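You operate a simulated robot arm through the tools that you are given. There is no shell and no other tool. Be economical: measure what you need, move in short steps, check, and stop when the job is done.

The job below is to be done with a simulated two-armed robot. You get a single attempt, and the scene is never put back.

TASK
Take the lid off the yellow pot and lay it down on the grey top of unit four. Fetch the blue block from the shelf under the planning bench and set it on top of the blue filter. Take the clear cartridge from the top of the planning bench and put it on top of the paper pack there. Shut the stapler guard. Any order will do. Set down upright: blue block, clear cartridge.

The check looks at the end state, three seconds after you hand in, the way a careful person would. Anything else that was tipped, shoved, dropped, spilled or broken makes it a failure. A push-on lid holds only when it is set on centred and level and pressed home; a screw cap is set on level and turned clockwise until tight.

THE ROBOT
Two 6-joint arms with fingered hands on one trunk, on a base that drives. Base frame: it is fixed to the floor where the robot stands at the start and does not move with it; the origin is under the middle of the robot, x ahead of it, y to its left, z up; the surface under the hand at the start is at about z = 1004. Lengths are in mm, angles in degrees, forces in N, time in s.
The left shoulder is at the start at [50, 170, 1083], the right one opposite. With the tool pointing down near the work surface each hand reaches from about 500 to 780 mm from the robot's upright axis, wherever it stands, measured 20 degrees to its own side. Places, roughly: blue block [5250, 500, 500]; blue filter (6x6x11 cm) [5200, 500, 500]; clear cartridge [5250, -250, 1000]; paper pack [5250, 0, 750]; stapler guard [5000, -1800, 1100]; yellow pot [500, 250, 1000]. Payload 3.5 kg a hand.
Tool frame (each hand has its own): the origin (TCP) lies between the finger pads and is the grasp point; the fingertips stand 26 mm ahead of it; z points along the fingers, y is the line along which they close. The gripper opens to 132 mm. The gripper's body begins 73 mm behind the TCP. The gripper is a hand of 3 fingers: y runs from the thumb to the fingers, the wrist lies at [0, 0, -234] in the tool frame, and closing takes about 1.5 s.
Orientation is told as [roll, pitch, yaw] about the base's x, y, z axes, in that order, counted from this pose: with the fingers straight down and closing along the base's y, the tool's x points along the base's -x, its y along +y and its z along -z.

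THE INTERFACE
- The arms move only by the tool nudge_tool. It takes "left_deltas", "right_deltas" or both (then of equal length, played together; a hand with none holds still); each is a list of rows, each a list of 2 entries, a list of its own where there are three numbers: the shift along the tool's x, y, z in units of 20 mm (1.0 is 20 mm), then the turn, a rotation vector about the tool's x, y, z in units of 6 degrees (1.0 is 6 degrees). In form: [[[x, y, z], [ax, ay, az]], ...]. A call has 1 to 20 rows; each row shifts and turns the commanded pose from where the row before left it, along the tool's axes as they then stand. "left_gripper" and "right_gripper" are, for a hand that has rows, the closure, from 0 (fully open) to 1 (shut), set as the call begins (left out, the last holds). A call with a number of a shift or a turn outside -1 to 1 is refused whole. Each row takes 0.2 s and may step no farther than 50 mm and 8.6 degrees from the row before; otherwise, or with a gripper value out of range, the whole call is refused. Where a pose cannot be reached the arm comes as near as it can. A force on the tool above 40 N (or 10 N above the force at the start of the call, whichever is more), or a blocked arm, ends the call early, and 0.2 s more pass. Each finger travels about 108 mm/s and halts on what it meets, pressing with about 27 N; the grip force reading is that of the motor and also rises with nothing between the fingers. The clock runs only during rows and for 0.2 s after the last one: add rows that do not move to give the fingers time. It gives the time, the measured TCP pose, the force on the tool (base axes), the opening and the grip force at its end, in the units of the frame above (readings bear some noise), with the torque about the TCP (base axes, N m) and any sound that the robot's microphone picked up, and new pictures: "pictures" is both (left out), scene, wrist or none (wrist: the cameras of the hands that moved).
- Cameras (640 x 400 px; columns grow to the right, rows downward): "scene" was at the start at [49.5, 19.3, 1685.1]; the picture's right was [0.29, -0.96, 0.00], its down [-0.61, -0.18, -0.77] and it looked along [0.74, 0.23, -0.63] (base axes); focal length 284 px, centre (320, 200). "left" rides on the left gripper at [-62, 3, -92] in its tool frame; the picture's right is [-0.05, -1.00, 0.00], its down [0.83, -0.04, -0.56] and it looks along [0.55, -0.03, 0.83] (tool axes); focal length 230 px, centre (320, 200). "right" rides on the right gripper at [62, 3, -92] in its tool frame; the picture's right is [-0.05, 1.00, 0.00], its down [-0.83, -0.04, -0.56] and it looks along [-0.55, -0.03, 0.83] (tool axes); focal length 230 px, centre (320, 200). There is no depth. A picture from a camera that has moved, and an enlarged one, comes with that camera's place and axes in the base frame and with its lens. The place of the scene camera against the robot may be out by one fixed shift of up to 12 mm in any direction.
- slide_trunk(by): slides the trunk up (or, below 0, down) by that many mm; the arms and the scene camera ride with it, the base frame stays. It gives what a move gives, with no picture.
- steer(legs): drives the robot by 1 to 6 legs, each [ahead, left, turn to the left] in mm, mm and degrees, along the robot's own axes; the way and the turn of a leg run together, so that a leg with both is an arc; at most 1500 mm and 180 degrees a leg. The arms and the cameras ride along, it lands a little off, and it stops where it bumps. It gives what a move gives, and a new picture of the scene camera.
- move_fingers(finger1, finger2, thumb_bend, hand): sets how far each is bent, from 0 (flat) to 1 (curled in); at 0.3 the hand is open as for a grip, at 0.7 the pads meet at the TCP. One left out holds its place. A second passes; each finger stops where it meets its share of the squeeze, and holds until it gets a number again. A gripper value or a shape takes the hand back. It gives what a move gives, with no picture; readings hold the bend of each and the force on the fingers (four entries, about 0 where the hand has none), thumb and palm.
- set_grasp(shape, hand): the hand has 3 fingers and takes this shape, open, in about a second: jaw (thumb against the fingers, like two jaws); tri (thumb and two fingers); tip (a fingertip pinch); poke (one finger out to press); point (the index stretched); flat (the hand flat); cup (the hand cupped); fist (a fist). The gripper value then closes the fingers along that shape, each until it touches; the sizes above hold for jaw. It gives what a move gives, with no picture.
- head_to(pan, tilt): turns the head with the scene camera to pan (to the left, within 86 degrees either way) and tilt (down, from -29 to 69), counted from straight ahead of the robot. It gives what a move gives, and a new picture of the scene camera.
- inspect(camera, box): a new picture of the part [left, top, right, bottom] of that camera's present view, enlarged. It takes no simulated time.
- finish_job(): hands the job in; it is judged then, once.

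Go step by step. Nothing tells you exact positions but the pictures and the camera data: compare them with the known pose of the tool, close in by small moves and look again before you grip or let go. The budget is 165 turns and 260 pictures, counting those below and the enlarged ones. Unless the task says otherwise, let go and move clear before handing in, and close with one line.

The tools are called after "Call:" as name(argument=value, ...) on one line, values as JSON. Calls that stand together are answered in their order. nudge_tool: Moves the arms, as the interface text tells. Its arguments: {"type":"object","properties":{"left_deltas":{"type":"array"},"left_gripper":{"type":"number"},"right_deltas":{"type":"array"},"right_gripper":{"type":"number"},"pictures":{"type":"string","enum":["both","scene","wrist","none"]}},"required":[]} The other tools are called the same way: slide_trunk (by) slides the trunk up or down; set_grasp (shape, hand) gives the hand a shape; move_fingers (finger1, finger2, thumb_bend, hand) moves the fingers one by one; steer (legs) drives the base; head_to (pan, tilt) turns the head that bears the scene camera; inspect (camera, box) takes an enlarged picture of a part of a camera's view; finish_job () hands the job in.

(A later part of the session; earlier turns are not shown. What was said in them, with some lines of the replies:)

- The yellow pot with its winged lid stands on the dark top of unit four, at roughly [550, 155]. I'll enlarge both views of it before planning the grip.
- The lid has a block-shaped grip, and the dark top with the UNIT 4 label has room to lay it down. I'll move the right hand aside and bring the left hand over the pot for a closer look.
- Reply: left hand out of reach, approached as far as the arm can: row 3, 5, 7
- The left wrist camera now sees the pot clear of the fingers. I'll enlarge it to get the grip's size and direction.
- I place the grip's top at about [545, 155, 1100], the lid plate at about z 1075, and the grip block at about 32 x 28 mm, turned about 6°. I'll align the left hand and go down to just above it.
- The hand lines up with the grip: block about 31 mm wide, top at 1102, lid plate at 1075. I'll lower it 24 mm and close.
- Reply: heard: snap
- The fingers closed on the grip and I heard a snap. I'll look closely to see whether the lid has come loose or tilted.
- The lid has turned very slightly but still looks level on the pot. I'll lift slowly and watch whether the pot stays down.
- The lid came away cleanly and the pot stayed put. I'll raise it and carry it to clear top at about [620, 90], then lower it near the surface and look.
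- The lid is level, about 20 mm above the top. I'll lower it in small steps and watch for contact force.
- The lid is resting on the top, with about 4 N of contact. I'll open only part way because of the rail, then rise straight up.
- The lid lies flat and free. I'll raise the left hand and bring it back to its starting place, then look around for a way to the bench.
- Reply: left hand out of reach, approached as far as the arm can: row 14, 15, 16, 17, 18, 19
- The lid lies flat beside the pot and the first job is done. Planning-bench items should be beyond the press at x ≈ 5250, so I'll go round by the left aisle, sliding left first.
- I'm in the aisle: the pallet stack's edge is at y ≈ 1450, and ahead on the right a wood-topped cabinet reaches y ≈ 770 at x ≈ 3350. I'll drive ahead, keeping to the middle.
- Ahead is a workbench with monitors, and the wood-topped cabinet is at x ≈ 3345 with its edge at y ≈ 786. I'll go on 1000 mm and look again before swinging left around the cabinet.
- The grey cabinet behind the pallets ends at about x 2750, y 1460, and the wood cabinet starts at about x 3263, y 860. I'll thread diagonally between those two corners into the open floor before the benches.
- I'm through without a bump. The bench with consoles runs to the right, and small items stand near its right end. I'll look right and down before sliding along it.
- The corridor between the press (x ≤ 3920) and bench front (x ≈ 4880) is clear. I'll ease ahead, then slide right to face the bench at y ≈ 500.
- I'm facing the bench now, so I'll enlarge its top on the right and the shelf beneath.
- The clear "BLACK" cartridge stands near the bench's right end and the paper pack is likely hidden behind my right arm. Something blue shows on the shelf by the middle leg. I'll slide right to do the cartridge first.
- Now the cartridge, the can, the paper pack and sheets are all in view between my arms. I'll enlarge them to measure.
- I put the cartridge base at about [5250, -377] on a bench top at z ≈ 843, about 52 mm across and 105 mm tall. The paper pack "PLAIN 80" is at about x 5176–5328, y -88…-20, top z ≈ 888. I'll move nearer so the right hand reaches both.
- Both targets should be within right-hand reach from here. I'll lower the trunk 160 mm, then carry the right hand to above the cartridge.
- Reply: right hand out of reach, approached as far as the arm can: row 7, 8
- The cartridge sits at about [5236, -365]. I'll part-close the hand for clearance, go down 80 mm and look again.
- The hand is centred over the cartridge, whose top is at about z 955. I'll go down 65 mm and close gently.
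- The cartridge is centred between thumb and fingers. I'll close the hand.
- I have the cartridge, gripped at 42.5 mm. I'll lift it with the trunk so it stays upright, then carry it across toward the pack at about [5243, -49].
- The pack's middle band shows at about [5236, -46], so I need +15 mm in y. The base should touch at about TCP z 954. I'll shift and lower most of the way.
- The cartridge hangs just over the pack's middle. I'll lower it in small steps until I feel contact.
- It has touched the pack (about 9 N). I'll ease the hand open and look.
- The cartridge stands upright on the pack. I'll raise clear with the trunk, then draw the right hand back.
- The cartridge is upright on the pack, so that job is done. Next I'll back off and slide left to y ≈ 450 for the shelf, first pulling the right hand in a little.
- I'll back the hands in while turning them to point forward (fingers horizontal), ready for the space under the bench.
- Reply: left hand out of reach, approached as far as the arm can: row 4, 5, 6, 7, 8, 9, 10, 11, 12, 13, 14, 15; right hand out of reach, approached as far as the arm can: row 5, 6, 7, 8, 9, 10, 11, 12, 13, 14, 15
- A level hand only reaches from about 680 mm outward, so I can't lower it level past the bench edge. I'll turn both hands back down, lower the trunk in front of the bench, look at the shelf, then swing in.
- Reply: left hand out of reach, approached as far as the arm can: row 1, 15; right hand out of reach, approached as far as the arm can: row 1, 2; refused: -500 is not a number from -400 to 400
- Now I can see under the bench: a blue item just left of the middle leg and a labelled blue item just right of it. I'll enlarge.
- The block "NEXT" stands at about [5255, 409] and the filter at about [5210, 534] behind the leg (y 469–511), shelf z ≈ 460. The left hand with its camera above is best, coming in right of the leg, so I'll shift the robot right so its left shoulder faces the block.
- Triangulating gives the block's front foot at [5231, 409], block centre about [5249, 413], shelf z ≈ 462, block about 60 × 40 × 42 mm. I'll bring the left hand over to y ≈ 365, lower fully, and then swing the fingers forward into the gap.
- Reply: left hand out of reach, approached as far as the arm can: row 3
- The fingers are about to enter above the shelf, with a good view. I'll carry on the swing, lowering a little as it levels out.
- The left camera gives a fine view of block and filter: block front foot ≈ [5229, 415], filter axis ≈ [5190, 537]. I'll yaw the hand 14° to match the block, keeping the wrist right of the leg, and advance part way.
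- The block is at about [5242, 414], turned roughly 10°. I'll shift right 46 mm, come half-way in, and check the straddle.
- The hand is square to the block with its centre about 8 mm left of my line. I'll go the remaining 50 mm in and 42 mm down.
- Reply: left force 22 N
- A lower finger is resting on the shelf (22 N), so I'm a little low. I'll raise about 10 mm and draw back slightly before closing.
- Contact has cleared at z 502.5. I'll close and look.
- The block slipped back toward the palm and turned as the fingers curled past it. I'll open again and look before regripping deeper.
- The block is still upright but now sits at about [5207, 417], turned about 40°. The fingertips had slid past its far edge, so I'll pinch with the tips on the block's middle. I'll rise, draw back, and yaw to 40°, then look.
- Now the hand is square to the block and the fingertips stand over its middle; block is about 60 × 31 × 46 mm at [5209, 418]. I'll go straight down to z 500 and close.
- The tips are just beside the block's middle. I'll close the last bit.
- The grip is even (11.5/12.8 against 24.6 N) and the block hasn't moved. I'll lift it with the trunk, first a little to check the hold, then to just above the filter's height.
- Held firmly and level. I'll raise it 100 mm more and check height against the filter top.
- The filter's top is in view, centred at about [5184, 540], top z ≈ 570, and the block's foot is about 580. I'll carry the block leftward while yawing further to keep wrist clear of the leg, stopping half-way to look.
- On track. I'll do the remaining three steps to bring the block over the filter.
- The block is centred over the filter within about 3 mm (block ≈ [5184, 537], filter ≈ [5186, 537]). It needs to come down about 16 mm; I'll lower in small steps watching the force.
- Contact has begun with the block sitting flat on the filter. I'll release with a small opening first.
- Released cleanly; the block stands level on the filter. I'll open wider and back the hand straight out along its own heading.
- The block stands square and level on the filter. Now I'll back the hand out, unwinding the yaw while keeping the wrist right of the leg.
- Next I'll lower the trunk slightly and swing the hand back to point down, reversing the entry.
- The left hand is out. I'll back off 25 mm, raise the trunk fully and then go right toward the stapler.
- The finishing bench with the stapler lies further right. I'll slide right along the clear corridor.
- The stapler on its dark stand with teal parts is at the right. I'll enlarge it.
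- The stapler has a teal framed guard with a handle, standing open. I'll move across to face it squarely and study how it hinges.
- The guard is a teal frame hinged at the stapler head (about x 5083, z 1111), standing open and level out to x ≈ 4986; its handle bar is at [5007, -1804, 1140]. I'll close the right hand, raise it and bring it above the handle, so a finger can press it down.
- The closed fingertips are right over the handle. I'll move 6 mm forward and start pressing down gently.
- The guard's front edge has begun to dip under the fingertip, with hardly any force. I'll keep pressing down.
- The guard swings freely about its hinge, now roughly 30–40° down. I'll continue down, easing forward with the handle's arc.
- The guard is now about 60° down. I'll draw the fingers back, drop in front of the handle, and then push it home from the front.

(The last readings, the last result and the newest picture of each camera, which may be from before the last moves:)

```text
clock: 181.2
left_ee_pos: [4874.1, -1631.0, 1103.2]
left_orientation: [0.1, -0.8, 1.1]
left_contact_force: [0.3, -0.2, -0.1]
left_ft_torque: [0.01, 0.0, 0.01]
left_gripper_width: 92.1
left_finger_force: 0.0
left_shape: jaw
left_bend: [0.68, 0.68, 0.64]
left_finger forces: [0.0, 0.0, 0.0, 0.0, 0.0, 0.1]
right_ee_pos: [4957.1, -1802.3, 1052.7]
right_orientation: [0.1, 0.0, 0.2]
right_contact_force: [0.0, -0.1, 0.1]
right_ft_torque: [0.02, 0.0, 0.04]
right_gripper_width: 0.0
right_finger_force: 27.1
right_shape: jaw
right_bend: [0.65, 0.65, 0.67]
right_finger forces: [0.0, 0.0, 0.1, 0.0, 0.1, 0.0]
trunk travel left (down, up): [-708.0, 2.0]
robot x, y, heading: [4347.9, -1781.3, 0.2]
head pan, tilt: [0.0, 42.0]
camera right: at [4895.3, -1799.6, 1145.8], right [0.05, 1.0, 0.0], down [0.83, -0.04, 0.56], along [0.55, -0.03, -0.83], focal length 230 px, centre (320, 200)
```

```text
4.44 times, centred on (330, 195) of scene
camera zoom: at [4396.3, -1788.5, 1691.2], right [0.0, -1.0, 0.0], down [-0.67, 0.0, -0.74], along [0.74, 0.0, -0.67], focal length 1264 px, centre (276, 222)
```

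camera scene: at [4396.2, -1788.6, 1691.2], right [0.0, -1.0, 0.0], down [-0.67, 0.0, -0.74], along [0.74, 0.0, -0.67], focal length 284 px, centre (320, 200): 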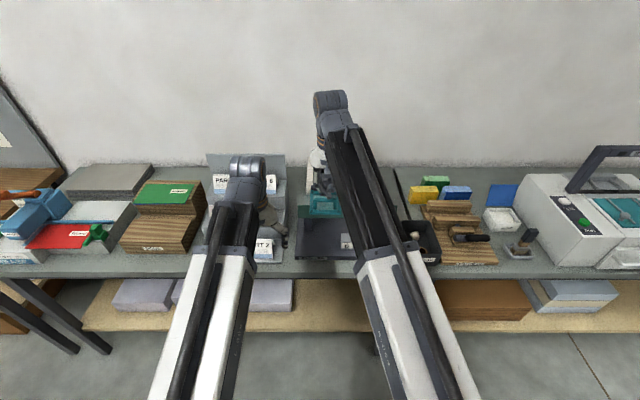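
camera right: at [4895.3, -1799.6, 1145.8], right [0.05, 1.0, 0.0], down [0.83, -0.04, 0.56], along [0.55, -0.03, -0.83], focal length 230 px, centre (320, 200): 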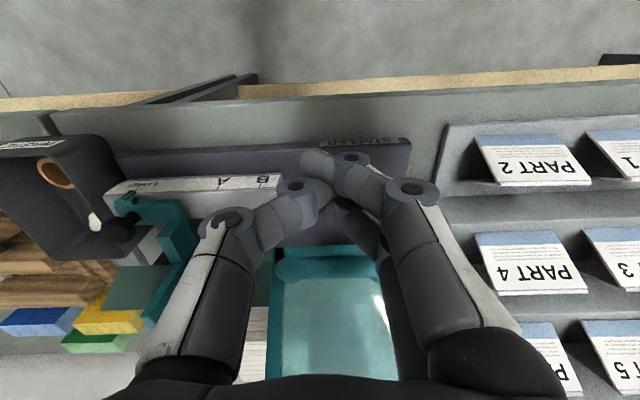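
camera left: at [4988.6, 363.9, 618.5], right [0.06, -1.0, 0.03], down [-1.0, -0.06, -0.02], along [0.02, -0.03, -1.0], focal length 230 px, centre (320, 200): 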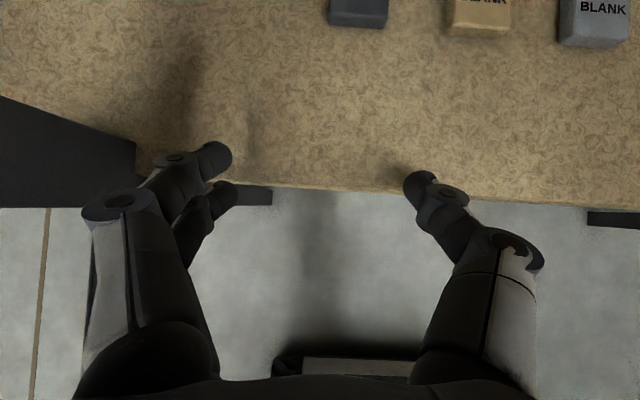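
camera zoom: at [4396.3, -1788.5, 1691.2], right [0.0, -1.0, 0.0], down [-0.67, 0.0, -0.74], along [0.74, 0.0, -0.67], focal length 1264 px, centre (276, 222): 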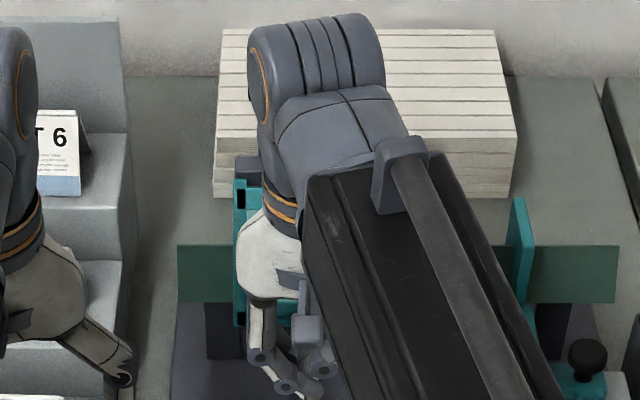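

The guard stayed where I left it. I'll push forward slowly against the handle, watching the force.

Call:
nudge_tool(right_deltas=[[[-0.6, 0, 0], [0, 0, 0]], [[-0.6, 0, 0], [0, 0, 0]], [[-0.5, 0, 0], [0, 0, 0]], [[-0.4, 0, 0], [0, 0, 0]], [[0, 0, 0], [0, 0, 0]]], pictures="wrist")

Call:
inspect(camera="scene", box=[270, 150, 390, 240])

```text
clock: 182.4
left_ee_pos: [4875.5, -1631.6, 1104.3]
left_orientation: [0.1, -0.8, 1.1]
left_contact_force: [0.6, 0.6, 1.2]
left_ft_torque: [-0.02, 0.0, -0.01]
left_gripper_width: 92.3
left_finger_force: 0.1
left_shape: jaw
left_bend: [0.68, 0.68, 0.64]
left_finger forces: [0.0, 0.0, 0.1, 0.0, 0.0, 0.0]
right_ee_pos: [4999.9, -1804.4, 1052.3]
right_orientation: [-0.1, 0.1, 0.3]
right_contact_force: [0.7, -0.1, -0.1]
right_ft_torque: [0.0, 0.05, -0.01]
right_gripper_width: 0.0
right_finger_force: 27.2
right_shape: jaw
right_bend: [0.65, 0.65, 0.67]
right_finger forces: [0.0, 0.0, 0.1, 0.0, 0.0, 0.0]
trunk travel left (down, up): [-708.0, 2.0]
robot x, y, heading: [4345.2, -1783.9, 0.3]
head pan, tilt: [0.0, 42.0]
camera right: at [4937.6, -1800.3, 1146.0], right [0.05, 1.0, 0.0], down [0.83, -0.04, 0.56], along [0.55, -0.03, -0.83], focal length 230 px, centre (320, 200)
```

right: 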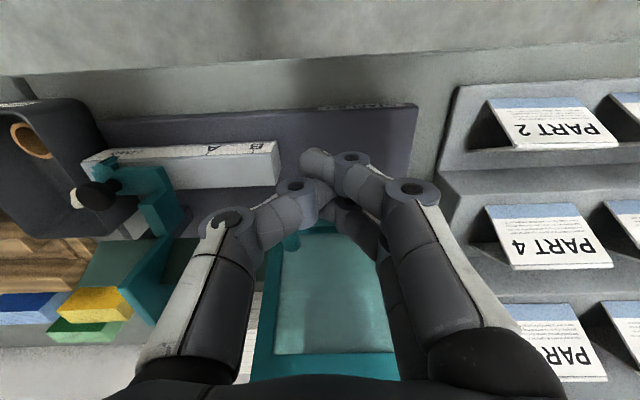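

```text
4.44 times, centred on (330, 195) of scene
camera zoom: at [4396.3, -1788.5, 1691.2], right [0.0, -1.0, 0.0], down [-0.67, 0.0, -0.74], along [0.74, 0.0, -0.67], focal length 1264 px, centre (276, 222)
```

zoom: 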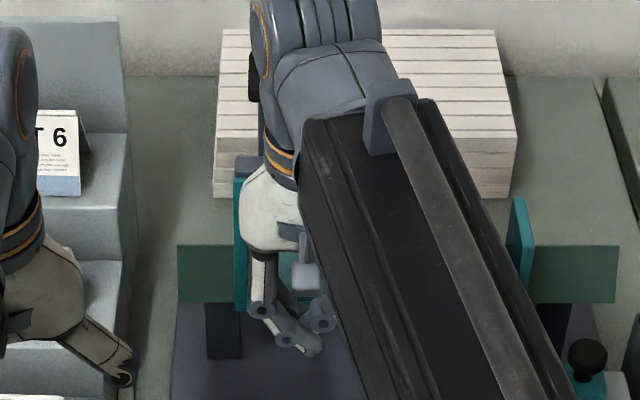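

The guard is moving further in. I'll continue forward in small steps until I feel its stop.

Call:
nudge_tool(right_deltas=[[[-0.3, 0, 0], [0, 0, 0]], [[-0.3, 0, 0], [0, 0, 0]], [[-0.3, 0, 0], [0, 0, 0]], [[0, 0, 0], [0, 0, 0]]], pictures="wrist")

Call:
inspect(camera="scene", box=[270, 150, 390, 240])

```text
clock: 183.4
left_ee_pos: [4875.3, -1631.6, 1104.8]
left_orientation: [0.1, -0.9, 1.1]
left_contact_force: [-0.9, 0.1, 0.6]
left_ft_torque: [0.02, 0.01, 0.01]
left_gripper_width: 92.3
left_finger_force: 0.2
left_shape: jaw
left_bend: [0.68, 0.68, 0.64]
left_finger forces: [0.0, 0.0, 0.1, 0.0, 0.0, 0.0]
right_ee_pos: [5017.3, -1804.3, 1053.4]
right_orientation: [0.0, 0.0, 0.1]
right_contact_force: [-0.7, -0.2, 0.2]
right_ft_torque: [0.01, 0.04, 0.01]
right_gripper_width: 0.1
right_finger_force: 27.1
right_shape: jaw
right_bend: [0.65, 0.65, 0.67]
right_finger forces: [0.1, 0.1, 0.1, 0.0, 0.0, 0.1]
trunk travel left (down, up): [-708.0, 2.0]
robot x, y, heading: [4344.3, -1781.9, 0.1]
head pan, tilt: [0.0, 42.0]
camera right: at [4954.8, -1799.5, 1146.2], right [0.05, 1.0, 0.0], down [0.83, -0.04, 0.56], along [0.55, -0.03, -0.83], focal length 230 px, centre (320, 200)
```

right: 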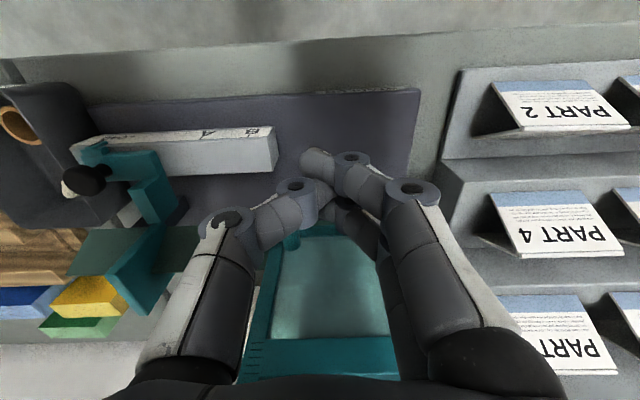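

```text
4.44 times, centred on (330, 195) of scene
camera zoom: at [4396.3, -1788.6, 1691.2], right [0.0, -1.0, 0.0], down [-0.67, 0.0, -0.74], along [0.74, 0.0, -0.67], focal length 1264 px, centre (276, 222)
```

zoom: 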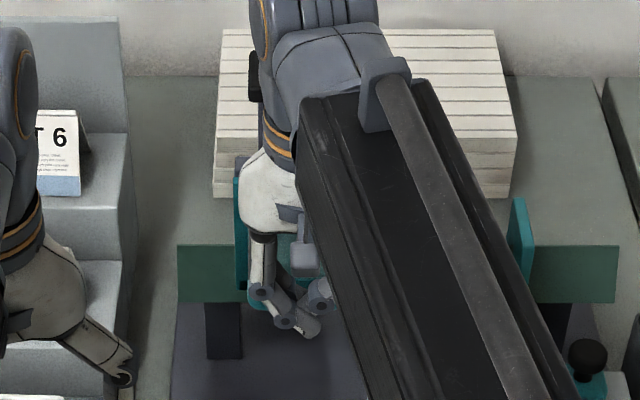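

Call:
nudge_tool(right_deltas=[[[-0.3, 0, 0], [0, 0, 0]], [[-0.3, 0, 0], [0, 0, 0]], [[-0.3, 0, 0], [0, 0, 0]], [[0, 0, 0], [0, 0, 0]]], pictures="none")

Call:
inspect(camera="scene", box=[270, 150, 390, 240])

```text
clock: 184.4
left_ee_pos: [4874.2, -1631.5, 1104.8]
left_orientation: [0.1, -0.8, 1.0]
left_contact_force: [0.0, 0.0, 0.0]
left_ft_torque: [0.0, 0.03, 0.01]
left_gripper_width: 92.2
left_finger_force: 0.1
left_shape: jaw
left_bend: [0.68, 0.68, 0.64]
left_finger forces: [0.0, 0.0, 0.0, 0.0, 0.0, 0.1]
right_ee_pos: [5035.1, -1803.3, 1053.5]
right_orientation: [0.0, 0.1, 0.1]
right_contact_force: [0.8, 0.3, 3.1]
right_ft_torque: [0.0, -0.04, -0.02]
right_gripper_width: 0.2
right_finger_force: 26.5
right_shape: jaw
right_bend: [0.65, 0.65, 0.67]
right_finger forces: [0.1, 0.0, 0.0, 0.0, 0.1, 0.0]
trunk travel left (down, up): [-708.0, 2.0]
robot x, y, heading: [4343.6, -1782.0, -0.3]
head pan, tilt: [0.0, 42.0]
```

```text
4.44 times, centred on (330, 195) of scene
camera zoom: at [4396.0, -1788.5, 1691.2], right [0.0, -1.0, 0.0], down [-0.67, 0.0, -0.74], along [0.74, 0.0, -0.67], focal length 1264 px, centre (276, 222)
```

zoom: 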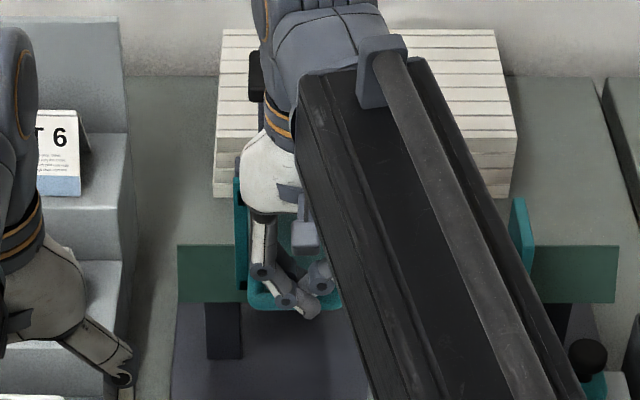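

Call:
inspect(camera="right", box=[220, 110, 440, 270])

Call:
inspect(camera="left", box=[0, 0, 640, 400])

```text
2.50 times, centred on (330, 190) of right
camera zoom: at [4973.2, -1799.9, 1146.8], right [0.05, 1.0, 0.0], down [0.83, -0.04, 0.56], along [0.56, -0.03, -0.83], focal length 575 px, centre (295, 225)
```

zoom: 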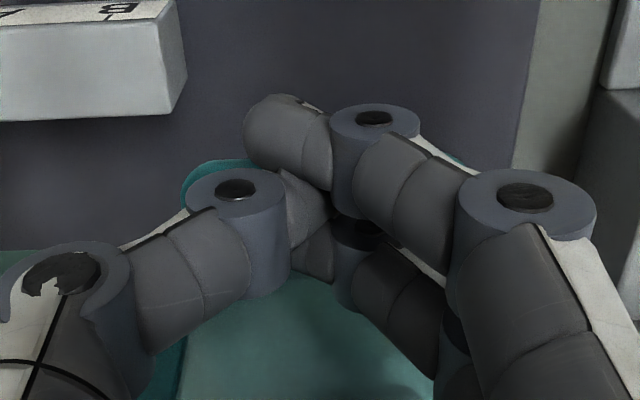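

```text
1.00 times, centred on (320, 200) of left (not enlarged: the box is as wide or as high as the picture)
camera zoom: at [4935.3, -1626.1, 1198.0], right [0.07, -1.0, 0.0], down [-0.84, -0.06, 0.54], along [-0.54, -0.04, -0.84], focal length 230 px, centre (320, 200)
```

zoom: 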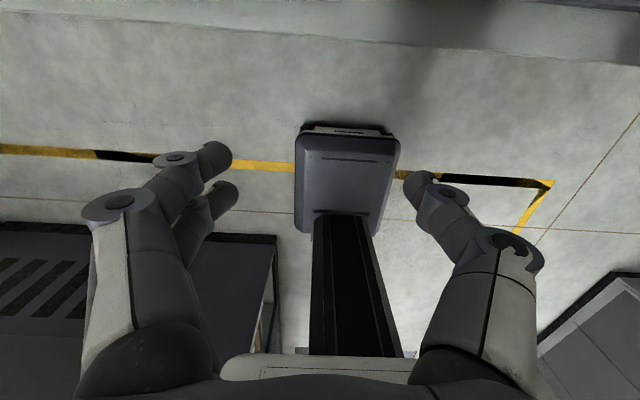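

The handle bar has come between my two fingers, so I'll lift out vertically, move back, go lower, and push again with the fingers wholly in front of the bar.

Call:
nudge_tool(right_deltas=[[[0, 0, -0.7], [0, 0, 0]], [[0, 0, -0.7], [0, 0, 0]], [[0, 0, -0.6], [0, 0, 0]], [[1, 0, 0], [0, 0, 0]], [[1, 0, 0], [0, 0, 0]], [[1, 0, 0], [0, 0, 0]], [[0.3, 0, 0], [0, 0, 0]], [[0, 0, 0], [0, 0, 0]]], pictures="wrist")

Call:
inspect(camera="scene", box=[270, 150, 390, 240])

```text
clock: 186.2
left_ee_pos: [4874.9, -1631.3, 1104.0]
left_orientation: [0.1, -0.8, 1.1]
left_contact_force: [-0.1, 0.3, 0.0]
left_ft_torque: [0.01, 0.01, 0.02]
left_gripper_width: 92.1
left_finger_force: 0.0
left_shape: jaw
left_bend: [0.68, 0.68, 0.64]
left_finger forces: [0.0, 0.0, 0.0, 0.0, 0.1, 0.0]
right_ee_pos: [4967.9, -1804.0, 1092.2]
right_orientation: [0.1, 0.0, 0.1]
right_contact_force: [-0.1, 0.7, 0.4]
right_ft_torque: [0.0, 0.01, 0.01]
right_gripper_width: 0.1
right_finger_force: 26.8
right_shape: jaw
right_bend: [0.65, 0.65, 0.67]
right_finger forces: [0.1, 0.0, 0.1, 0.0, 0.1, 0.0]
trunk travel left (down, up): [-708.0, 2.0]
robot x, y, heading: [4340.2, -1783.5, 0.0]
head pan, tilt: [0.0, 42.0]
camera right: at [4906.2, -1799.9, 1185.5], right [0.05, 1.0, 0.0], down [0.83, -0.04, 0.56], along [0.55, -0.03, -0.83], focal length 230 px, centre (320, 200)
```

right: 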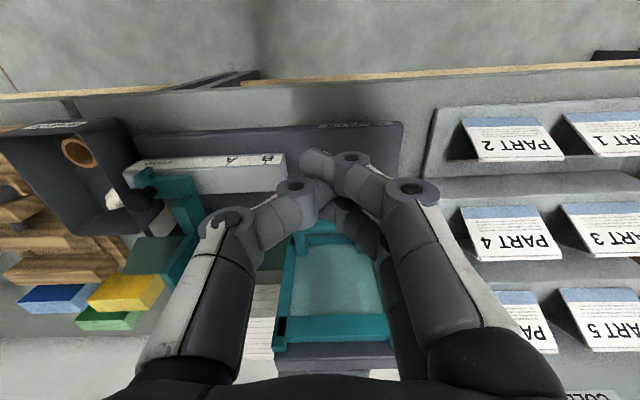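

```text
4.44 times, centred on (330, 195) of scene
camera zoom: at [4396.4, -1788.5, 1691.2], right [0.0, -1.0, 0.0], down [-0.67, 0.0, -0.74], along [0.74, 0.0, -0.67], focal length 1264 px, centre (276, 222)
```

zoom: 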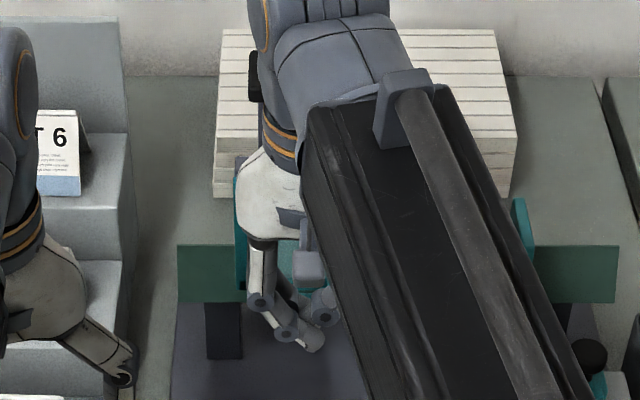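

Call:
nudge_tool(right_deltas=[[[0, 0, 1], [0, 0, 0]], [[0, 0, 1], [0, 0, 0]], [[0, 0, 1], [0, 0, 0]], [[-0.6, 0, 0], [0, 0, 0]], [[-0.6, 0, 0], [0, 0, 0]], [[-0.4, 0, 0], [0, 0, 0]], [[-0.3, 0, 0], [0, 0, 0]], [[0, 0, 0], [0, 0, 0]]], pictures="wrist")

Call:
inspect(camera="right", box=[220, 110, 440, 270])

Call:
inspect(camera="scene", box=[270, 150, 390, 240])

```text
clock: 188.0
left_ee_pos: [4875.9, -1631.4, 1103.8]
left_orientation: [0.1, -0.8, 1.2]
left_contact_force: [0.2, 0.1, -0.6]
left_ft_torque: [-0.01, 0.03, 0.01]
left_gripper_width: 92.5
left_finger_force: 0.0
left_shape: jaw
left_bend: [0.68, 0.68, 0.64]
left_finger forces: [0.0, 0.0, 0.0, 0.1, 0.0, 0.0]
right_ee_pos: [5008.7, -1805.2, 1032.1]
right_orientation: [0.2, -0.1, 0.0]
right_contact_force: [0.6, -0.3, 1.0]
right_ft_torque: [-0.01, 0.02, 0.03]
right_gripper_width: 0.0
right_finger_force: 26.8
right_shape: jaw
right_bend: [0.65, 0.65, 0.67]
right_finger forces: [0.1, 0.0, 0.1, 0.1, 0.0, 0.1]
trunk travel left (down, up): [-708.0, 2.0]
robot x, y, heading: [4342.1, -1783.1, 0.4]
head pan, tilt: [0.0, 42.0]
camera right: at [4945.4, -1801.2, 1125.4], right [0.05, 1.0, 0.0], down [0.83, -0.04, 0.56], along [0.55, -0.03, -0.83], focal length 230 px, centre (320, 200)
```

right: 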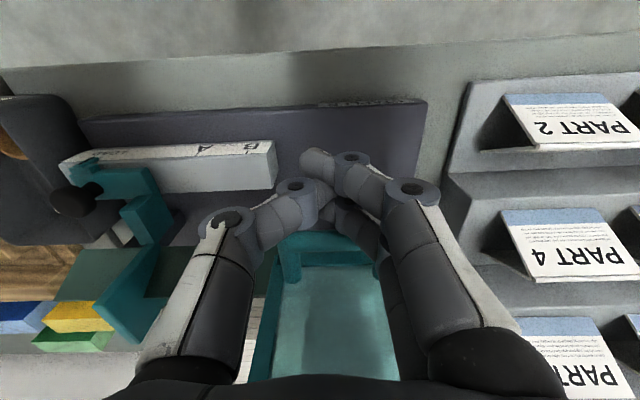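

```text
2.50 times, centred on (330, 190) of right
camera zoom: at [4945.4, -1801.2, 1125.4], right [0.05, 1.0, 0.0], down [0.83, -0.04, 0.56], along [0.55, -0.03, -0.83], focal length 575 px, centre (295, 225)
```

zoom: 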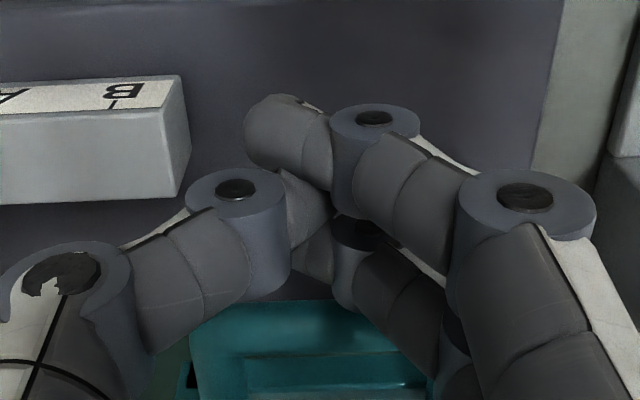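

```text
4.44 times, centred on (330, 195) of scene
camera zoom: at [4396.3, -1788.6, 1691.2], right [0.0, -1.0, 0.0], down [-0.67, 0.0, -0.74], along [0.74, 0.0, -0.67], focal length 1264 px, centre (276, 222)
```

zoom: 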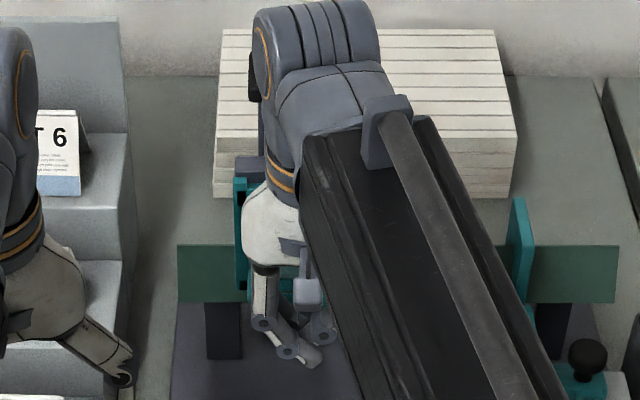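

Call:
nudge_tool(right_deltas=[[[-0.3, 0, 0], [0, 0, 0]], [[-0.3, 0, 0], [0, 0, 0]], [[0, 0, 0], [0, 0, 0]]], pictures="none")

Call:
inspect(camera="scene", box=[270, 150, 390, 240])

Call:
inspect(camera="right", box=[220, 130, 440, 290])

```text
clock: 188.8
left_ee_pos: [4875.0, -1631.7, 1104.5]
left_orientation: [0.1, -0.7, 1.0]
left_contact_force: [0.8, 0.6, 0.2]
left_ft_torque: [0.01, 0.07, 0.0]
left_gripper_width: 92.1
left_finger_force: 0.1
left_shape: jaw
left_bend: [0.68, 0.68, 0.64]
left_finger forces: [0.0, 0.0, 0.0, 0.0, 0.0, 0.0]
right_ee_pos: [5019.7, -1804.7, 1032.1]
right_orientation: [0.0, 0.0, 0.0]
right_contact_force: [0.5, 0.1, 0.1]
right_ft_torque: [-0.02, -0.01, 0.03]
right_gripper_width: 0.0
right_finger_force: 27.3
right_shape: jaw
right_bend: [0.65, 0.65, 0.67]
right_finger forces: [0.0, 0.0, 0.0, 0.0, 0.0, 0.0]
trunk travel left (down, up): [-708.0, 2.0]
robot x, y, heading: [4342.6, -1782.2, 0.1]
head pan, tilt: [0.0, 42.0]
```

```text
4.44 times, centred on (330, 195) of scene
camera zoom: at [4396.3, -1788.5, 1691.2], right [0.0, -1.0, 0.0], down [-0.67, 0.0, -0.74], along [0.74, 0.0, -0.67], focal length 1264 px, centre (276, 222)
```

zoom: 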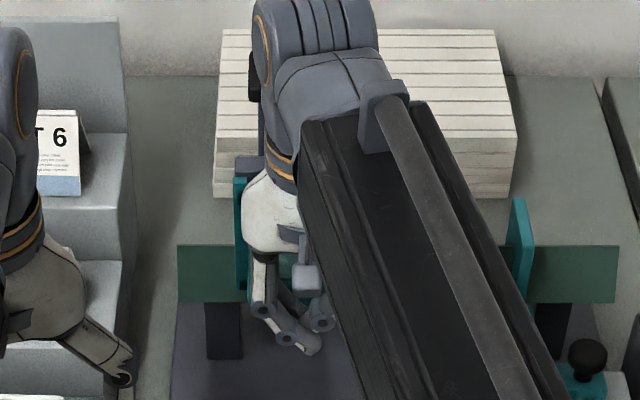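

```text
2.50 times, centred on (330, 210) of right
camera zoom: at [4957.3, -1800.7, 1125.9], right [0.05, 1.0, 0.0], down [0.83, -0.04, 0.56], along [0.55, -0.03, -0.83], focal length 575 px, centre (295, 175)
```

zoom: 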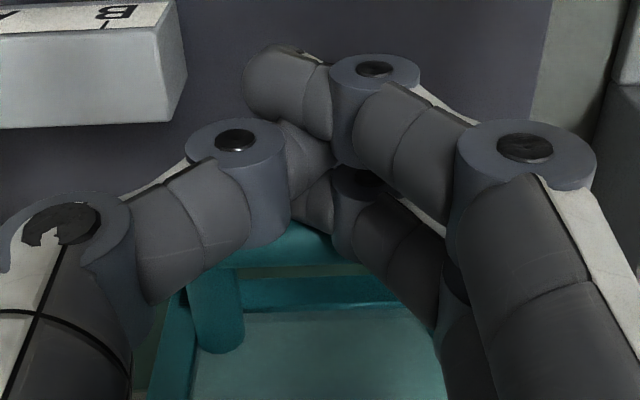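

Call:
nudge_tool(right_deltas=[[[-0.25, 0, 0], [0, 0, 0]], [[-0.25, 0, 0], [0, 0, 0]], [[0, 0, 0], [0, 0, 0]]], pictures="none")

Call:
nudge_tool(right_deltas=[[[-0.25, 0, 0], [0, 0, 0]], [[-0.25, 0, 0], [0, 0, 0]], [[0, 0, 0], [0, 0, 0]]], pictures="none")

Call:
inspect(camera="scene", box=[270, 150, 390, 240])

Call:
inspect(camera="right", box=[220, 130, 440, 290])

```text
clock: 189.6
left_ee_pos: [4872.2, -1631.5, 1106.3]
left_orientation: [0.0, -1.0, 1.1]
left_contact_force: [0.3, -0.3, 0.1]
left_ft_torque: [0.02, 0.0, 0.02]
left_gripper_width: 92.0
left_finger_force: 0.0
left_shape: jaw
left_bend: [0.68, 0.68, 0.64]
left_finger forces: [0.0, 0.0, 0.1, 0.1, 0.1, 0.0]
right_ee_pos: [5023.4, -1804.5, 1032.7]
right_orientation: [-0.2, 0.4, 0.2]
right_contact_force: [-34.7, -1.9, -5.6]
right_ft_torque: [-0.03, 0.48, 0.15]
right_gripper_width: 0.1
right_finger_force: 27.1
right_shape: jaw
right_bend: [0.65, 0.64, 0.67]
right_finger forces: [0.0, 46.6, 0.1, 0.0, 0.0, 0.1]
trunk travel left (down, up): [-708.0, 2.0]
robot x, y, heading: [4343.2, -1779.1, -0.1]
head pan, tilt: [0.0, 42.0]
```

```text
clock: 190.0
left_ee_pos: [4873.3, -1631.5, 1104.4]
left_orientation: [0.1, -0.9, 1.0]
left_contact_force: [1.2, 0.1, 0.4]
left_ft_torque: [-0.02, 0.02, -0.01]
left_gripper_width: 92.0
left_finger_force: 0.0
left_shape: jaw
left_bend: [0.68, 0.68, 0.64]
left_finger forces: [0.1, 0.0, 0.0, 0.0, 0.0, 0.0]
right_ee_pos: [5024.2, -1802.1, 1032.4]
right_orientation: [-0.2, 1.1, 0.3]
right_contact_force: [-23.8, -0.7, 4.4]
right_ft_torque: [0.08, 0.18, 0.13]
right_gripper_width: 0.0
right_finger_force: 27.3
right_shape: jaw
right_bend: [0.65, 0.65, 0.67]
right_finger forces: [0.0, 36.3, 0.1, 0.0, 0.1, 0.0]
trunk travel left (down, up): [-708.0, 2.0]
robot x, y, heading: [4345.6, -1782.8, -0.1]
head pan, tilt: [0.0, 42.0]
stopped in row 1 (right hand): the force on the tool passed its limit at 49 N (the readings are from after the stop); the commanded pose is now the measured one
```

```text
4.44 times, centred on (330, 195) of scene
camera zoom: at [4393.0, -1788.6, 1691.5], right [0.0, -1.0, 0.0], down [-0.67, 0.0, -0.74], along [0.74, 0.0, -0.67], focal length 1264 px, centre (276, 222)
```

zoom: 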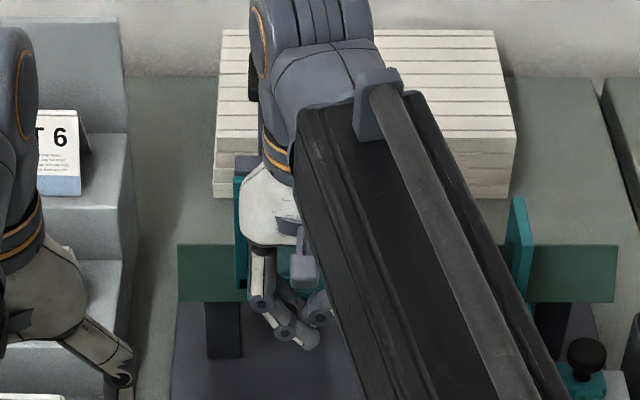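

```text
2.50 times, centred on (330, 210) of right
camera zoom: at [4963.0, -1799.5, 1127.0], right [0.05, 1.0, 0.0], down [0.84, -0.04, 0.54], along [0.54, -0.03, -0.84], focal length 575 px, centre (295, 175)
```

zoom: 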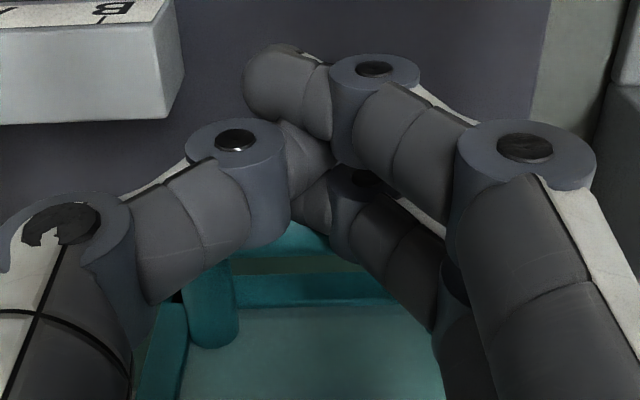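

I've met a firm stop at about 45 N, which should be the guard's closed position. I'll back straight off and look at it from clear.

Call:
nudge_tool(right_deltas=[[[0.4, 0, 0], [0, 0, 0]], [[1, 0, 0], [0, 0, 0]], [[1, 0, 0], [0, 0, 0]], [[1, 0, 0], [0, 0, 0]], [[1, -0.5, -0.7], [0, 0, 0]], [[0.5, -1, -1], [0, 0, 0]], [[0.5, -1, -1], [0, 0, 0]], [[0, -1, -1], [0, 0, 0]], [[0, -1, -1], [0, 0, 0]], [[0, -1, 0], [0, 0, 0]], [[0, -1, 0], [0, 0, 0]], [[0, -1, 0], [0, 0, 0]], [[0, -1, 0], [0, 0, 0]]], pictures="both")

Call:
inspect(camera="scene", box=[270, 150, 390, 240])

```text
clock: 192.8
left_ee_pos: [4875.1, -1631.6, 1103.9]
left_orientation: [0.1, -0.8, 1.1]
left_contact_force: [0.2, -0.9, 1.3]
left_ft_torque: [0.0, 0.01, 0.04]
left_gripper_width: 92.0
left_finger_force: 0.1
left_shape: jaw
left_bend: [0.68, 0.68, 0.64]
left_finger forces: [0.0, 0.0, 0.0, 0.0, 0.0, 0.1]
right_ee_pos: [4922.0, -1974.8, 1125.4]
right_orientation: [-0.2, 0.8, 0.2]
right_contact_force: [-0.2, -0.2, -0.7]
right_ft_torque: [0.0, 0.01, 0.0]
right_gripper_width: 0.0
right_finger_force: 27.5
right_shape: jaw
right_bend: [0.65, 0.65, 0.67]
right_finger forces: [0.1, 0.1, 0.1, 0.0, 0.0, 0.0]
trunk travel left (down, up): [-708.0, 2.0]
robot x, y, heading: [4344.8, -1780.7, -0.0]
head pan, tilt: [0.0, 42.0]
camera scene: at [4395.9, -1788.8, 1691.2], right [0.0, -1.0, 0.0], down [-0.67, 0.0, -0.74], along [0.74, 0.0, -0.67], focal length 284 px, centre (320, 200)
camera right: at [4861.0, -1969.7, 1220.1], right [0.05, 1.0, 0.0], down [0.84, -0.04, 0.54], along [0.54, -0.03, -0.84], focal length 230 px, centre (320, 200)
```

scene: 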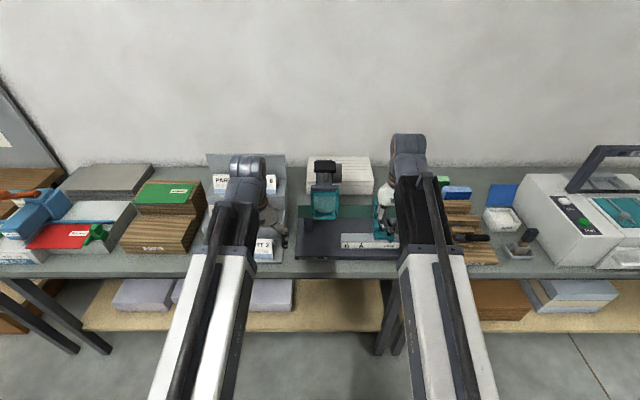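
right: 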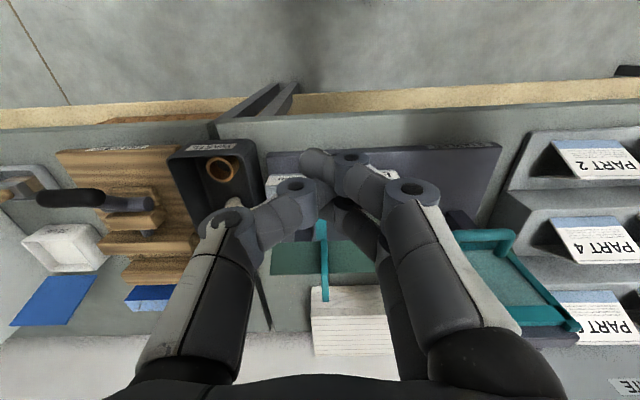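

```text
4.44 times, centred on (330, 195) of scene
camera zoom: at [4395.9, -1788.8, 1691.2], right [0.0, -1.0, 0.0], down [-0.67, 0.0, -0.74], along [0.74, 0.0, -0.67], focal length 1264 px, centre (276, 222)
```

zoom: 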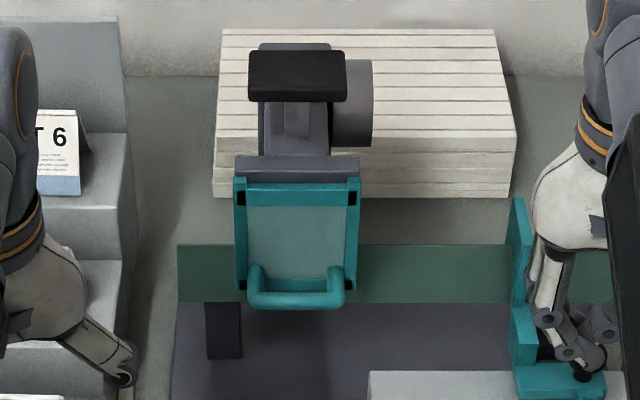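

Call:
inspect(camera="right", box=[430, 180, 610, 360])

Call:
inspect(camera="scene", box=[300, 155, 360, 225])

```text
2.22 times, centred on (520, 270) of right
camera zoom: at [4861.0, -1969.7, 1220.1], right [0.05, 1.0, 0.0], down [0.84, -0.04, 0.54], along [0.54, -0.03, -0.84], focal length 511 px, centre (-124, 44)
```

zoom: 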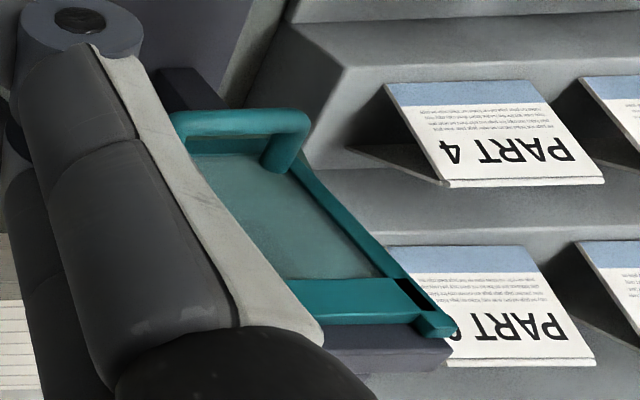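

```text
5.71 times, centred on (330, 190) of scene
camera zoom: at [4395.9, -1788.8, 1691.2], right [0.0, -1.0, 0.0], down [-0.67, 0.0, -0.74], along [0.74, 0.0, -0.67], focal length 1625 px, centre (263, 257)
```

zoom: 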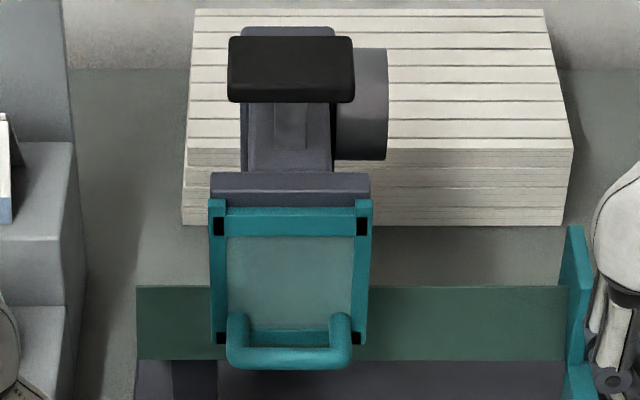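

Triangulating the guard's corners puts the plate upright (top x ≈ 5069, bottom x ≈ 5071), so the guard is fully shut against its stop and the stapler hasn't moved. The lid, the block and the cartridge were each checked after release and both hands are clear, so I'm handing in.

Call:
finish_job()

```text
The job is handed in.
```

I finished all four tasks and handed the job in: the lid lies on unit four's dark grey top, the blue block stands on the blue filter, the clear cartridge stands on the paper pack, and the stapler guard is shut.
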